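You operate a simulated robot arm through the tools that you are given. There is no shell and no other tool. Be economical: measure what you need, move in short steps, check, and stop when the job is done.

Carry out the task below with a simulated robot arm. There is one attempt and no reset: what you move stays moved.

TASK
Put two of the scones from the table on the green sheet.
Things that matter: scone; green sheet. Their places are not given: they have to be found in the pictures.

It is judged by the outcome, as a careful person would: the job done as asked, and still so three seconds after it is handed in. It fails if anything else is knocked over, pushed out of place, dropped, spilled or broken.

THE ROBOT
A 6-joint arm with a two-finger parallel gripper, fixed in place. Base frame: the origin is at the foot of the arm, x ahead of it, y to its left, z up; the work surface is at about z = 0. Lengths are in mm, angles in rad, forces in N, time in s.
With the tool pointing down near the work surface it reaches from about 140 to 580 mm from the base axis. Its first joint turns from -1.152 to 1.152 rad. Payload 2.1 kg.
Tool frame: the origin (TCP) lies between the finger pads and is the grasp point; the fingertips stand 30 mm ahead of it; z points along the fingers, y is the line along which they close. The gripper opens to 94 mm. The fingers are 28 mm wide and 10 mm thick; the gripper's body (50 by 96 mm) begins 55 mm behind the TCP.
Orientation is told as [roll, pitch, yaw] about the base's x, y, z axes, in that order, counted from this pose: with the fingers straight down and closing along the base's y, the tool's x points along the base's -x, its y along +y and its z along -z.

THE INTERFACE
- The arm moves only by the tool apply_moves. Its argument "commands" is a list of rows, each an object of numbers (a shift or turn left out is 0, a gripper value left out holds the last): "x", "y", "z": the shift along the tool's x, y, z in cm; "rx", "ry", "rz": the turn, a rotation vector about the tool's x, y, z in degrees; "jaw": the closure, from 0 (fully open) to 1 (shut). In form: [{"x": .., "y": .., "z": .., "rx": .., "ry": .., "rz": .., "jaw": ..}, ...]. A call has 1 to 20 rows; each row shifts and turns the commanded pose from where the row before left it, along the tool's axes as they then stand. A row lasts 0.2 s, in which the tool goes at most 50 mm and 0.15 rad; a call with a longer step from one row to the next is refused whole, and so is a gripper value outside its range. A pose out of reach is approached as far as the arm can. The call stops where the force on the tool passes 40 N (or 10 N more than at its start, if that is more) or the arm is blocked; 0.2 s more then pass. The fingers move at their own pace (about 72 mm/s each) and stop on an object; they squeeze with about 21 N. The grip force told is the motor's: it shows also when the fingers shut on nothing. Time passes only in rows, and 0.2 s behind the last, so rows that do not move let the fingers close. It gives the time, the measured TCP pose, the force on the tool (base axes), the opening and the grip force at its end, in the units of the frame above (readings bear some noise).
- Cameras (640 x 400 px; columns grow to the right, rows downward): "scene" is fixed at [57, -375.5, 480.7]; the picture's right is [0.74, -0.67, 0.00], its down [-0.41, -0.45, -0.79] and it looks along [0.53, 0.59, -0.61] (base axes); focal length 263 px, centre (320, 200). "wrist" rides on the gripper at [-37, 0, -58] in the tool frame; the picture's right is [0.00, -1.00, 0.00], its down [0.97, 0.00, -0.24] and it looks along [0.24, 0.00, 0.97] (tool axes); focal length 218 px, centre (320, 200).
- grab_frame(camera): a new picture of that camera. No time passes.
- probe_pixels(camera, pixels): for up to 12 pixels [column, row] of the newest picture of that camera ("zoom" is the newest enlarged one), the place [x, y, z] in the base frame of the surface seen there, good to about 2 mm. No time passes.
- inspect(camera, box): a new picture of the part [left, top, right, bottom] of that camera's present view, enlarged. No time passes.
- finish_job(): hands the job in; it is judged then, once.

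Work in short steps. Measure before you move; look again where a grasp or a placing could have gone wrong, and mend it. You have 60 turns and 26 pictures in all, the two below and enlarged ones among them. Open the gripper and draw the arm clear of the work before you hand the job in, unless the task says otherwise; then end with one line.

The tools are called after "Emit:" as a command line: name --argument value ..., lists and objects as JSON in quotes. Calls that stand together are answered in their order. apply_moves: Moves the arm, as the interface text tells. Its arguments: {"type":"object","properties":{"commands":{"type":"array","items":{"type":"object","properties":{"x":{"type":"number"},"y":{"type":"number"},"z":{"type":"number"},"rx":{"type":"number"},"ry":{"type":"number"},"rz":{"type":"number"},"jaw":{"type":"number"}}}}},"required":["commands"]} The other tools are called the same way: grab_frame (camera) takes a picture; probe_pixels (camera, pixels) gives the place of the surface under pixels of a picture; inspect (camera, box) takes an enlarged picture of a part of a camera's view; finish_job () hands the job in.

At the start:

```text
time_s: 0.0
eef_pos: [367.0, 97.5, 291.5]
orientation: [0.0, 0.001, 0.001]
ft_force: [-0.2, 0.0, 0.8]
grip_width: 94.0
finger_force: 0.1
```

scene: 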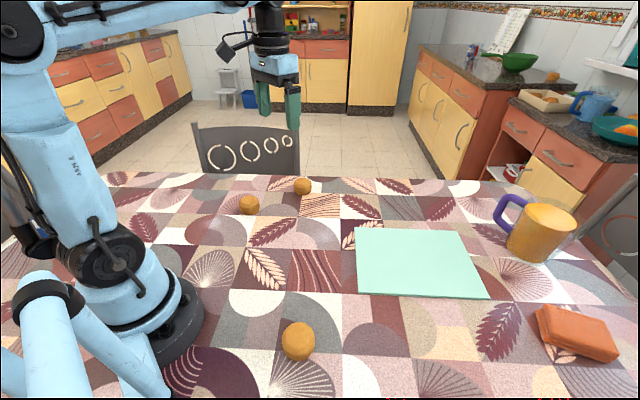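
wrist: 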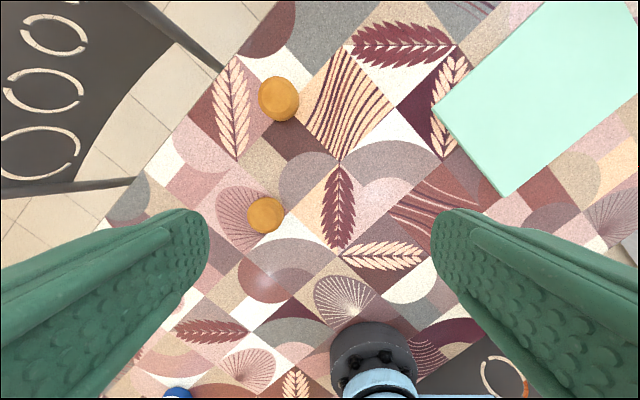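

The scene shows three scone-like objects at (249,204), (302,186), (298,341), and the green sheet around (418,262). I'll measure them and look closer.

Emit:
probe_pixels --camera "scene" --pixels '[[249, 197], [302, 180], [298, 330], [249, 213], [302, 193], [298, 358], [357, 229], [457, 231], [487, 298], [357, 293], [418, 262], [298, 345]]'

Emit:
probe_pixels --camera "wrist" --pixels '[[279, 98], [265, 215], [262, 98], [298, 98], [279, 78], [279, 120], [248, 215], [284, 215], [265, 198], [265, 233]]'

Emit:
inspect --camera "scene" --box '[220, 160, 340, 235]'

Emit:
inspect --camera "scene" --box '[250, 300, 346, 360]'

```text
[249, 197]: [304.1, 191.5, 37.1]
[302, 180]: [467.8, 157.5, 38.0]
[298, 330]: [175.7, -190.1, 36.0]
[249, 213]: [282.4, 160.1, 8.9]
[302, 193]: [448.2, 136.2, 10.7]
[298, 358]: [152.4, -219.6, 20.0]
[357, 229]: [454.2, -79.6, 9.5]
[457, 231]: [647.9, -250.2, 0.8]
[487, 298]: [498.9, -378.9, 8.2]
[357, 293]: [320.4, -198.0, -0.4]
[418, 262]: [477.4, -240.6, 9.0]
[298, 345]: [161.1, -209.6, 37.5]
```

```text
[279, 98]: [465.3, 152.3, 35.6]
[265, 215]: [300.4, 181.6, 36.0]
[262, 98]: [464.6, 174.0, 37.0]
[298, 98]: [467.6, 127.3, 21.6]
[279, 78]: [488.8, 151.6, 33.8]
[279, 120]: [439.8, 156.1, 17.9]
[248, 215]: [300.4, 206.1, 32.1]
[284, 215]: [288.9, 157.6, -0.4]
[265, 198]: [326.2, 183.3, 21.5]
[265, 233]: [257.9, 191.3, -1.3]
```

```text
5.33 times, centred on (280, 198) of scene
```

zoom: 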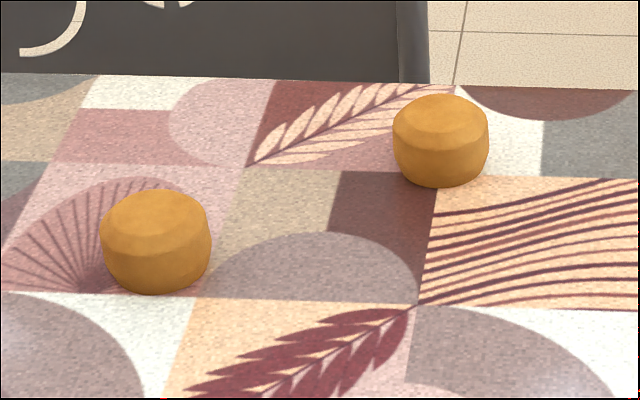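

```text
6.67 times, centred on (298, 330) of scene
```

zoom: 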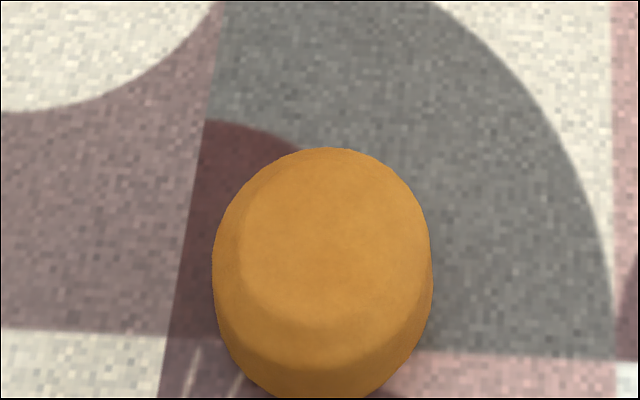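

The three are round scones, about 50 mm across and 37 mm tall. A is near (300,181) and B near (465,155). The sheet is about 9 mm thick, with its near edge running from (454,-80) to (320,-198). I'll move above A.

Emit:
apply_moves --commands '[{"x": 1.34, "y": 1.67, "z": 2.83, "jaw": 0}, {"x": 1.34, "y": 1.67, "z": 2.83}, {"x": 1.34, "y": 1.67, "z": 2.83}, {"x": 1.34, "y": 1.67, "z": 2.83}, {"x": 1.34, "y": 1.67, "z": 2.83}, {}]'

Emit:
grab_frame --camera "wrist"

```text
time_s: 1.4
eef_pos: [297.9, 181.4, 147.9]
orientation: [0.002, -0.001, 0.001]
ft_force: [-0.3, 1.1, -1.0]
grip_width: 94.0
finger_force: 0.0
```

```text
21 pictures are left
```

wrist: 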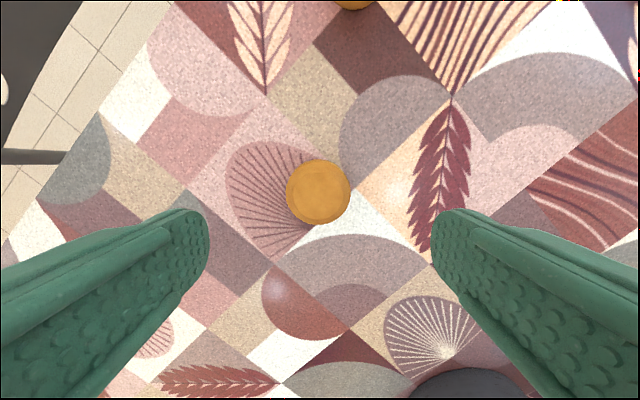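

The scone is at (318,191), centred between the fingers. I'll check its x position.

Emit:
probe_pixels --camera "wrist" --pixels '[[319, 192], [319, 165], [319, 218], [290, 192], [346, 192]]'

```text
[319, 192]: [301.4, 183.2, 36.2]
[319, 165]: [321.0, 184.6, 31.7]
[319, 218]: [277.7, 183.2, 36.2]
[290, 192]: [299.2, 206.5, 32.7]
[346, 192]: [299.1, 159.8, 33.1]
```

Its centre is (299,183). I'll descend to TCP z ≈ 35 and close.

Emit:
apply_moves --commands '[{"x": -0.1, "y": 0.15, "z": 3}, {"z": 3}, {"z": 3}, {"z": 2.2}, {}, {"jaw": 1}, {}, {}, {}, {}]'

```text
time_s: 3.6
eef_pos: [300.3, 181.3, 38.4]
orientation: [0.003, -0.001, -0.001]
ft_force: [-0.2, 0.4, 0.1]
grip_width: 54.4
finger_force: 20.8
```

The grip is good (54 mm, 20.8 N). I'll lift and carry it over the sheet to about (405,-215).

Emit:
apply_moves --commands '[{"z": -2.5}, {"z": -2.5}, {"z": -2.5}, {"z": -2.5}, {"x": -0.87, "y": -3.3}, {"x": -0.87, "y": -3.3}, {"x": -0.87, "y": -3.3}, {"x": -0.87, "y": -3.3}, {"x": -0.87, "y": -3.3}, {"x": -0.87, "y": -3.3}, {"x": -0.87, "y": -3.3}, {"x": -0.87, "y": -3.3}, {"x": -0.87, "y": -3.3}, {"x": -0.87, "y": -3.3}, {"x": -0.87, "y": -3.3}, {"x": -0.87, "y": -3.3}, {}, {}]'

Emit:
grab_frame --camera "scene"

Emit:
grab_frame --camera "wrist"

```text
time_s: 7.4
eef_pos: [405.3, -214.6, 137.8]
orientation: [0.004, 0.0, 0.001]
ft_force: [-0.1, -0.5, -1.2]
grip_width: 53.9
finger_force: 20.3
```

```text
20 pictures are left
```

scene: 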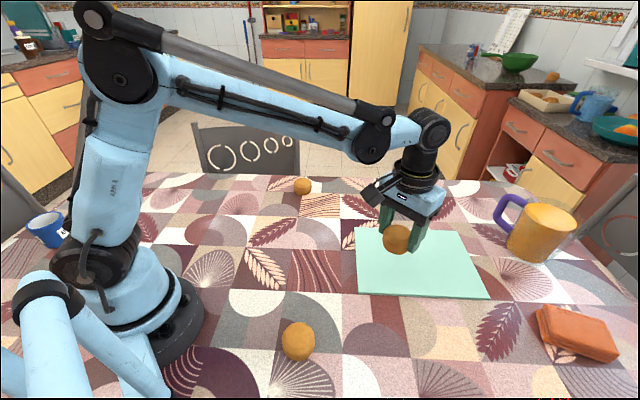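

```text
19 pictures are left
```

wrist: 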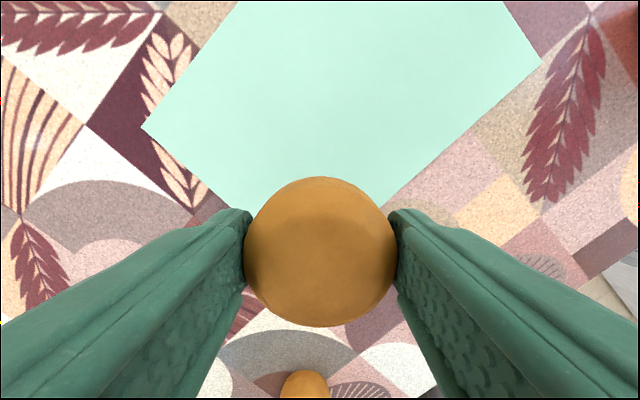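

The wrist view suggests the sheet's corners are at (141,127) and (541,65), with the near corner hidden under the scone. I'll measure it again.

Emit:
probe_pixels --camera "wrist" --pixels '[[145, 127], [537, 66], [222, 203], [386, 200], [238, 4], [503, 4]]'

Emit:
probe_pixels --camera "scene" --pixels '[[359, 232], [455, 234], [483, 295], [361, 289], [358, 262], [298, 345]]'

```text
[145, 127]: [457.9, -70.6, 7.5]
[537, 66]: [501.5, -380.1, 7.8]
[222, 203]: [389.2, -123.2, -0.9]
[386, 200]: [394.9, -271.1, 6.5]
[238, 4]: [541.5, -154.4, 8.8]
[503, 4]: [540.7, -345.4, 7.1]
```

```text
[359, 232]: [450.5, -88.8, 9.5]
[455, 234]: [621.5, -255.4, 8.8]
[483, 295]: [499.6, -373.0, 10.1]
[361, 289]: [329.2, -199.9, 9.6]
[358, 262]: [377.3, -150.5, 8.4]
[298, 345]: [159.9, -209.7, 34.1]
```

(405,-215) lies 69 mm and 47 mm inside the nearest edges, which leaves enough margin for the scone. I'll lower it to TCP z ≈ 47.5 and release.

Emit:
apply_moves --commands '[{"z": 2.5}, {"z": 2.5}, {"z": 2.0}, {"z": 1.2}, {"z": 0.6}, {"z": 0.2}, {}]'

```text
time_s: 9.0
eef_pos: [404.1, -214.2, 48.8]
orientation: [0.003, -0.002, 0.0]
ft_force: [-0.7, -0.3, 0.3]
grip_width: 53.5
finger_force: 21.0
```

Emit:
apply_moves --commands '[{"z": 0.1}, {}, {"jaw": 0.15}, {}, {}, {}, {"z": -2}, {"z": -3}, {"z": -3}, {"z": -2}, {}]'

Emit:
grab_frame --camera "scene"

```text
time_s: 11.4
eef_pos: [404.8, -211.3, 146.9]
orientation: [0.002, -0.001, 0.001]
ft_force: [-0.3, -0.5, -0.1]
grip_width: 79.9
finger_force: 0.0
```

```text
18 pictures are left
```

scene: 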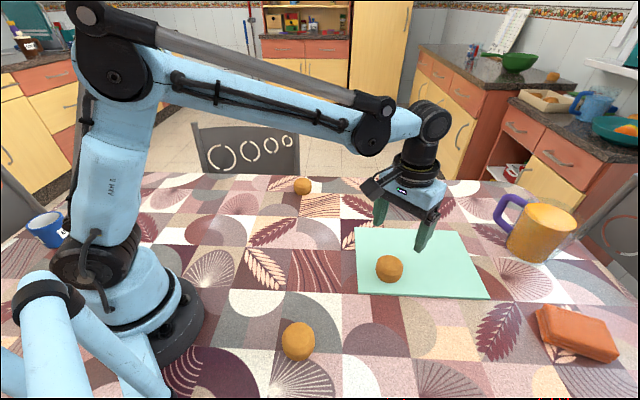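

The first scone sits on the sheet at (390,268). Next I'll go above scone B.

Emit:
apply_moves --commands '[{"x": -0.5, "y": 3.05, "jaw": 0}, {"x": -0.5, "y": 3.05}, {"x": -0.5, "y": 3.05}, {"x": -0.5, "y": 3.05}, {"x": -0.5, "y": 3.05}, {"x": -0.5, "y": 3.05}, {"x": -0.5, "y": 3.05}, {"x": -0.5, "y": 3.05}, {"x": -0.5, "y": 3.05}, {"x": -0.5, "y": 3.05}, {"x": -0.5, "y": 3.05}, {"x": -0.5, "y": 3.05}, {}, {}]'

Emit:
grab_frame --camera "wrist"

```text
time_s: 14.4
eef_pos: [463.8, 154.0, 147.7]
orientation: [0.001, -0.001, 0.0]
ft_force: [0.4, 0.1, 0.2]
grip_width: 94.0
finger_force: 0.0
```

```text
17 pictures are left
```

wrist: 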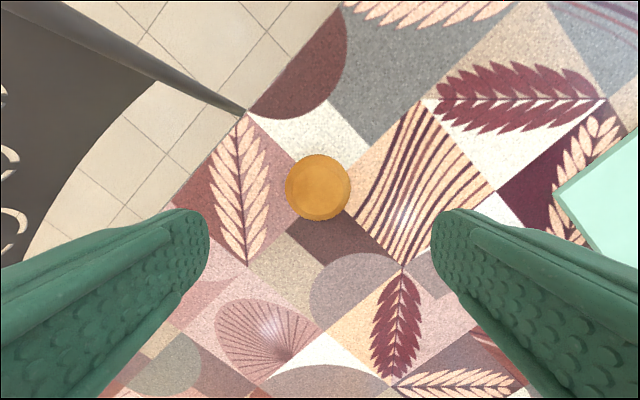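

The scone is centred at (318,187), about 3 mm further out in x. I'll check how close the chair is before descending.

Emit:
probe_pixels --camera "wrist" --pixels '[[318, 187], [318, 160], [318, 212], [290, 187], [347, 187], [235, 103], [160, 68], [100, 130]]'

```text
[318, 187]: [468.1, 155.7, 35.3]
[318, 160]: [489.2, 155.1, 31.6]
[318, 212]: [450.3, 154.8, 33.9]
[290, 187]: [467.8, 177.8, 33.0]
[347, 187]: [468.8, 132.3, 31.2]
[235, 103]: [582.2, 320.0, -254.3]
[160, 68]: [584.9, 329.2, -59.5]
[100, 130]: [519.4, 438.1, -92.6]
```

The chair is far away. I'll descend on (468,155) and grip.

Emit:
apply_moves --commands '[{"x": -0.4, "y": 0.1, "z": 3}, {"z": 3}, {"z": 3}, {"z": 2.0}, {}, {"jaw": 1}, {}, {}, {}, {}]'

```text
time_s: 16.6
eef_pos: [469.1, 154.3, 39.7]
orientation: [0.002, -0.003, -0.001]
ft_force: [0.0, 0.3, 0.1]
grip_width: 53.3
finger_force: 20.8
```

It's gripped. I'll lift and carry it to about (479,-177), 83 mm from the first scone.

Emit:
apply_moves --commands '[{"z": -2.5}, {"z": -2.5}, {"z": -2.5}, {"z": -2.5}, {"x": -0.1, "y": -3.01}, {"x": -0.1, "y": -3.01}, {"x": -0.1, "y": -3.01}, {"x": -0.1, "y": -3.01}, {"x": -0.1, "y": -3.01}, {"x": -0.1, "y": -3.01}, {"x": -0.1, "y": -3.01}, {"x": -0.1, "y": -3.01}, {"x": -0.1, "y": -3.01}, {"x": -0.1, "y": -3.01}, {"y": -3.01}, {}, {}]'

Emit:
grab_frame --camera "scene"

```text
time_s: 20.2
eef_pos: [478.0, -177.5, 136.5]
orientation: [0.002, -0.001, 0.0]
ft_force: [0.0, 0.1, 0.1]
grip_width: 53.2
finger_force: 20.8
```

```text
16 pictures are left
```

scene: 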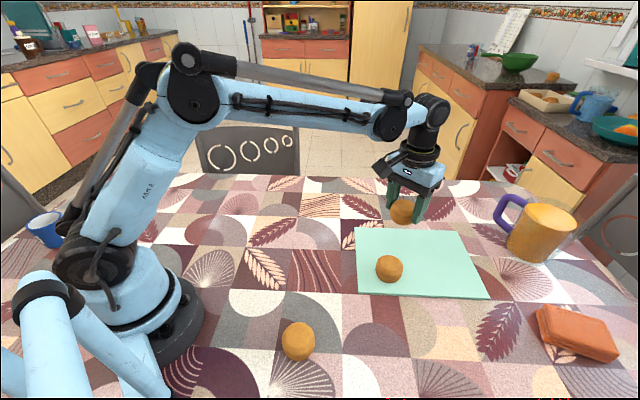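

All is clear, so I'll lower to TCP z ≈ 49 and check.

Emit:
apply_moves --commands '[{"z": 2.5}, {"z": 2.5}, {"z": 2.0}, {"z": 1.2}, {"z": 0.4}, {"z": 0.2}, {}]'

```text
time_s: 21.8
eef_pos: [480.5, -177.5, 47.9]
orientation: [0.002, -0.002, 0.0]
ft_force: [0.0, 0.1, 0.0]
grip_width: 52.8
finger_force: 20.8
```

Emit:
apply_moves --commands '[{"z": 0.1}, {}, {"jaw": 0.15}, {}, {}, {}, {"z": -2}, {"z": -3}, {"z": -3}, {"z": -3}, {"x": 1, "y": 4}, {"x": 1, "y": 4}, {"x": 1, "y": 4}, {"x": 1, "y": 4}, {"x": 1, "y": 4}, {}]'

Emit:
grab_frame --camera "scene"

```text
time_s: 25.2
eef_pos: [428.2, 22.1, 160.0]
orientation: [0.002, -0.003, 0.001]
ft_force: [-0.4, 0.5, -0.3]
grip_width: 80.0
finger_force: 0.0
```

```text
15 pictures are left
```

scene: 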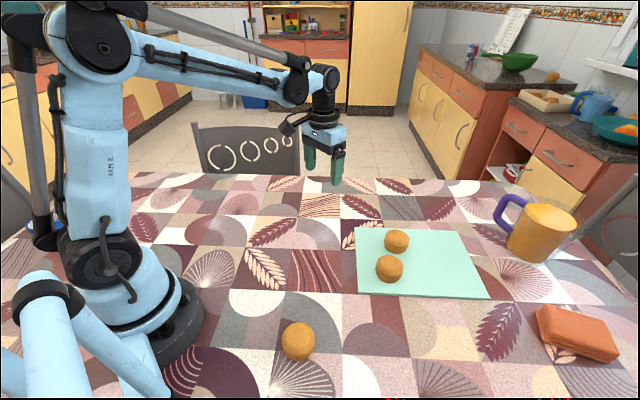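

Both scones rest fully on the sheet, at (397,241) and (390,268). The gripper is open and clear, and nothing else has moved.

Emit:
finish_job

```text
The job is handed in.
```

Two scones are on the green sheet, nothing else was disturbed, and the job has been handed in.
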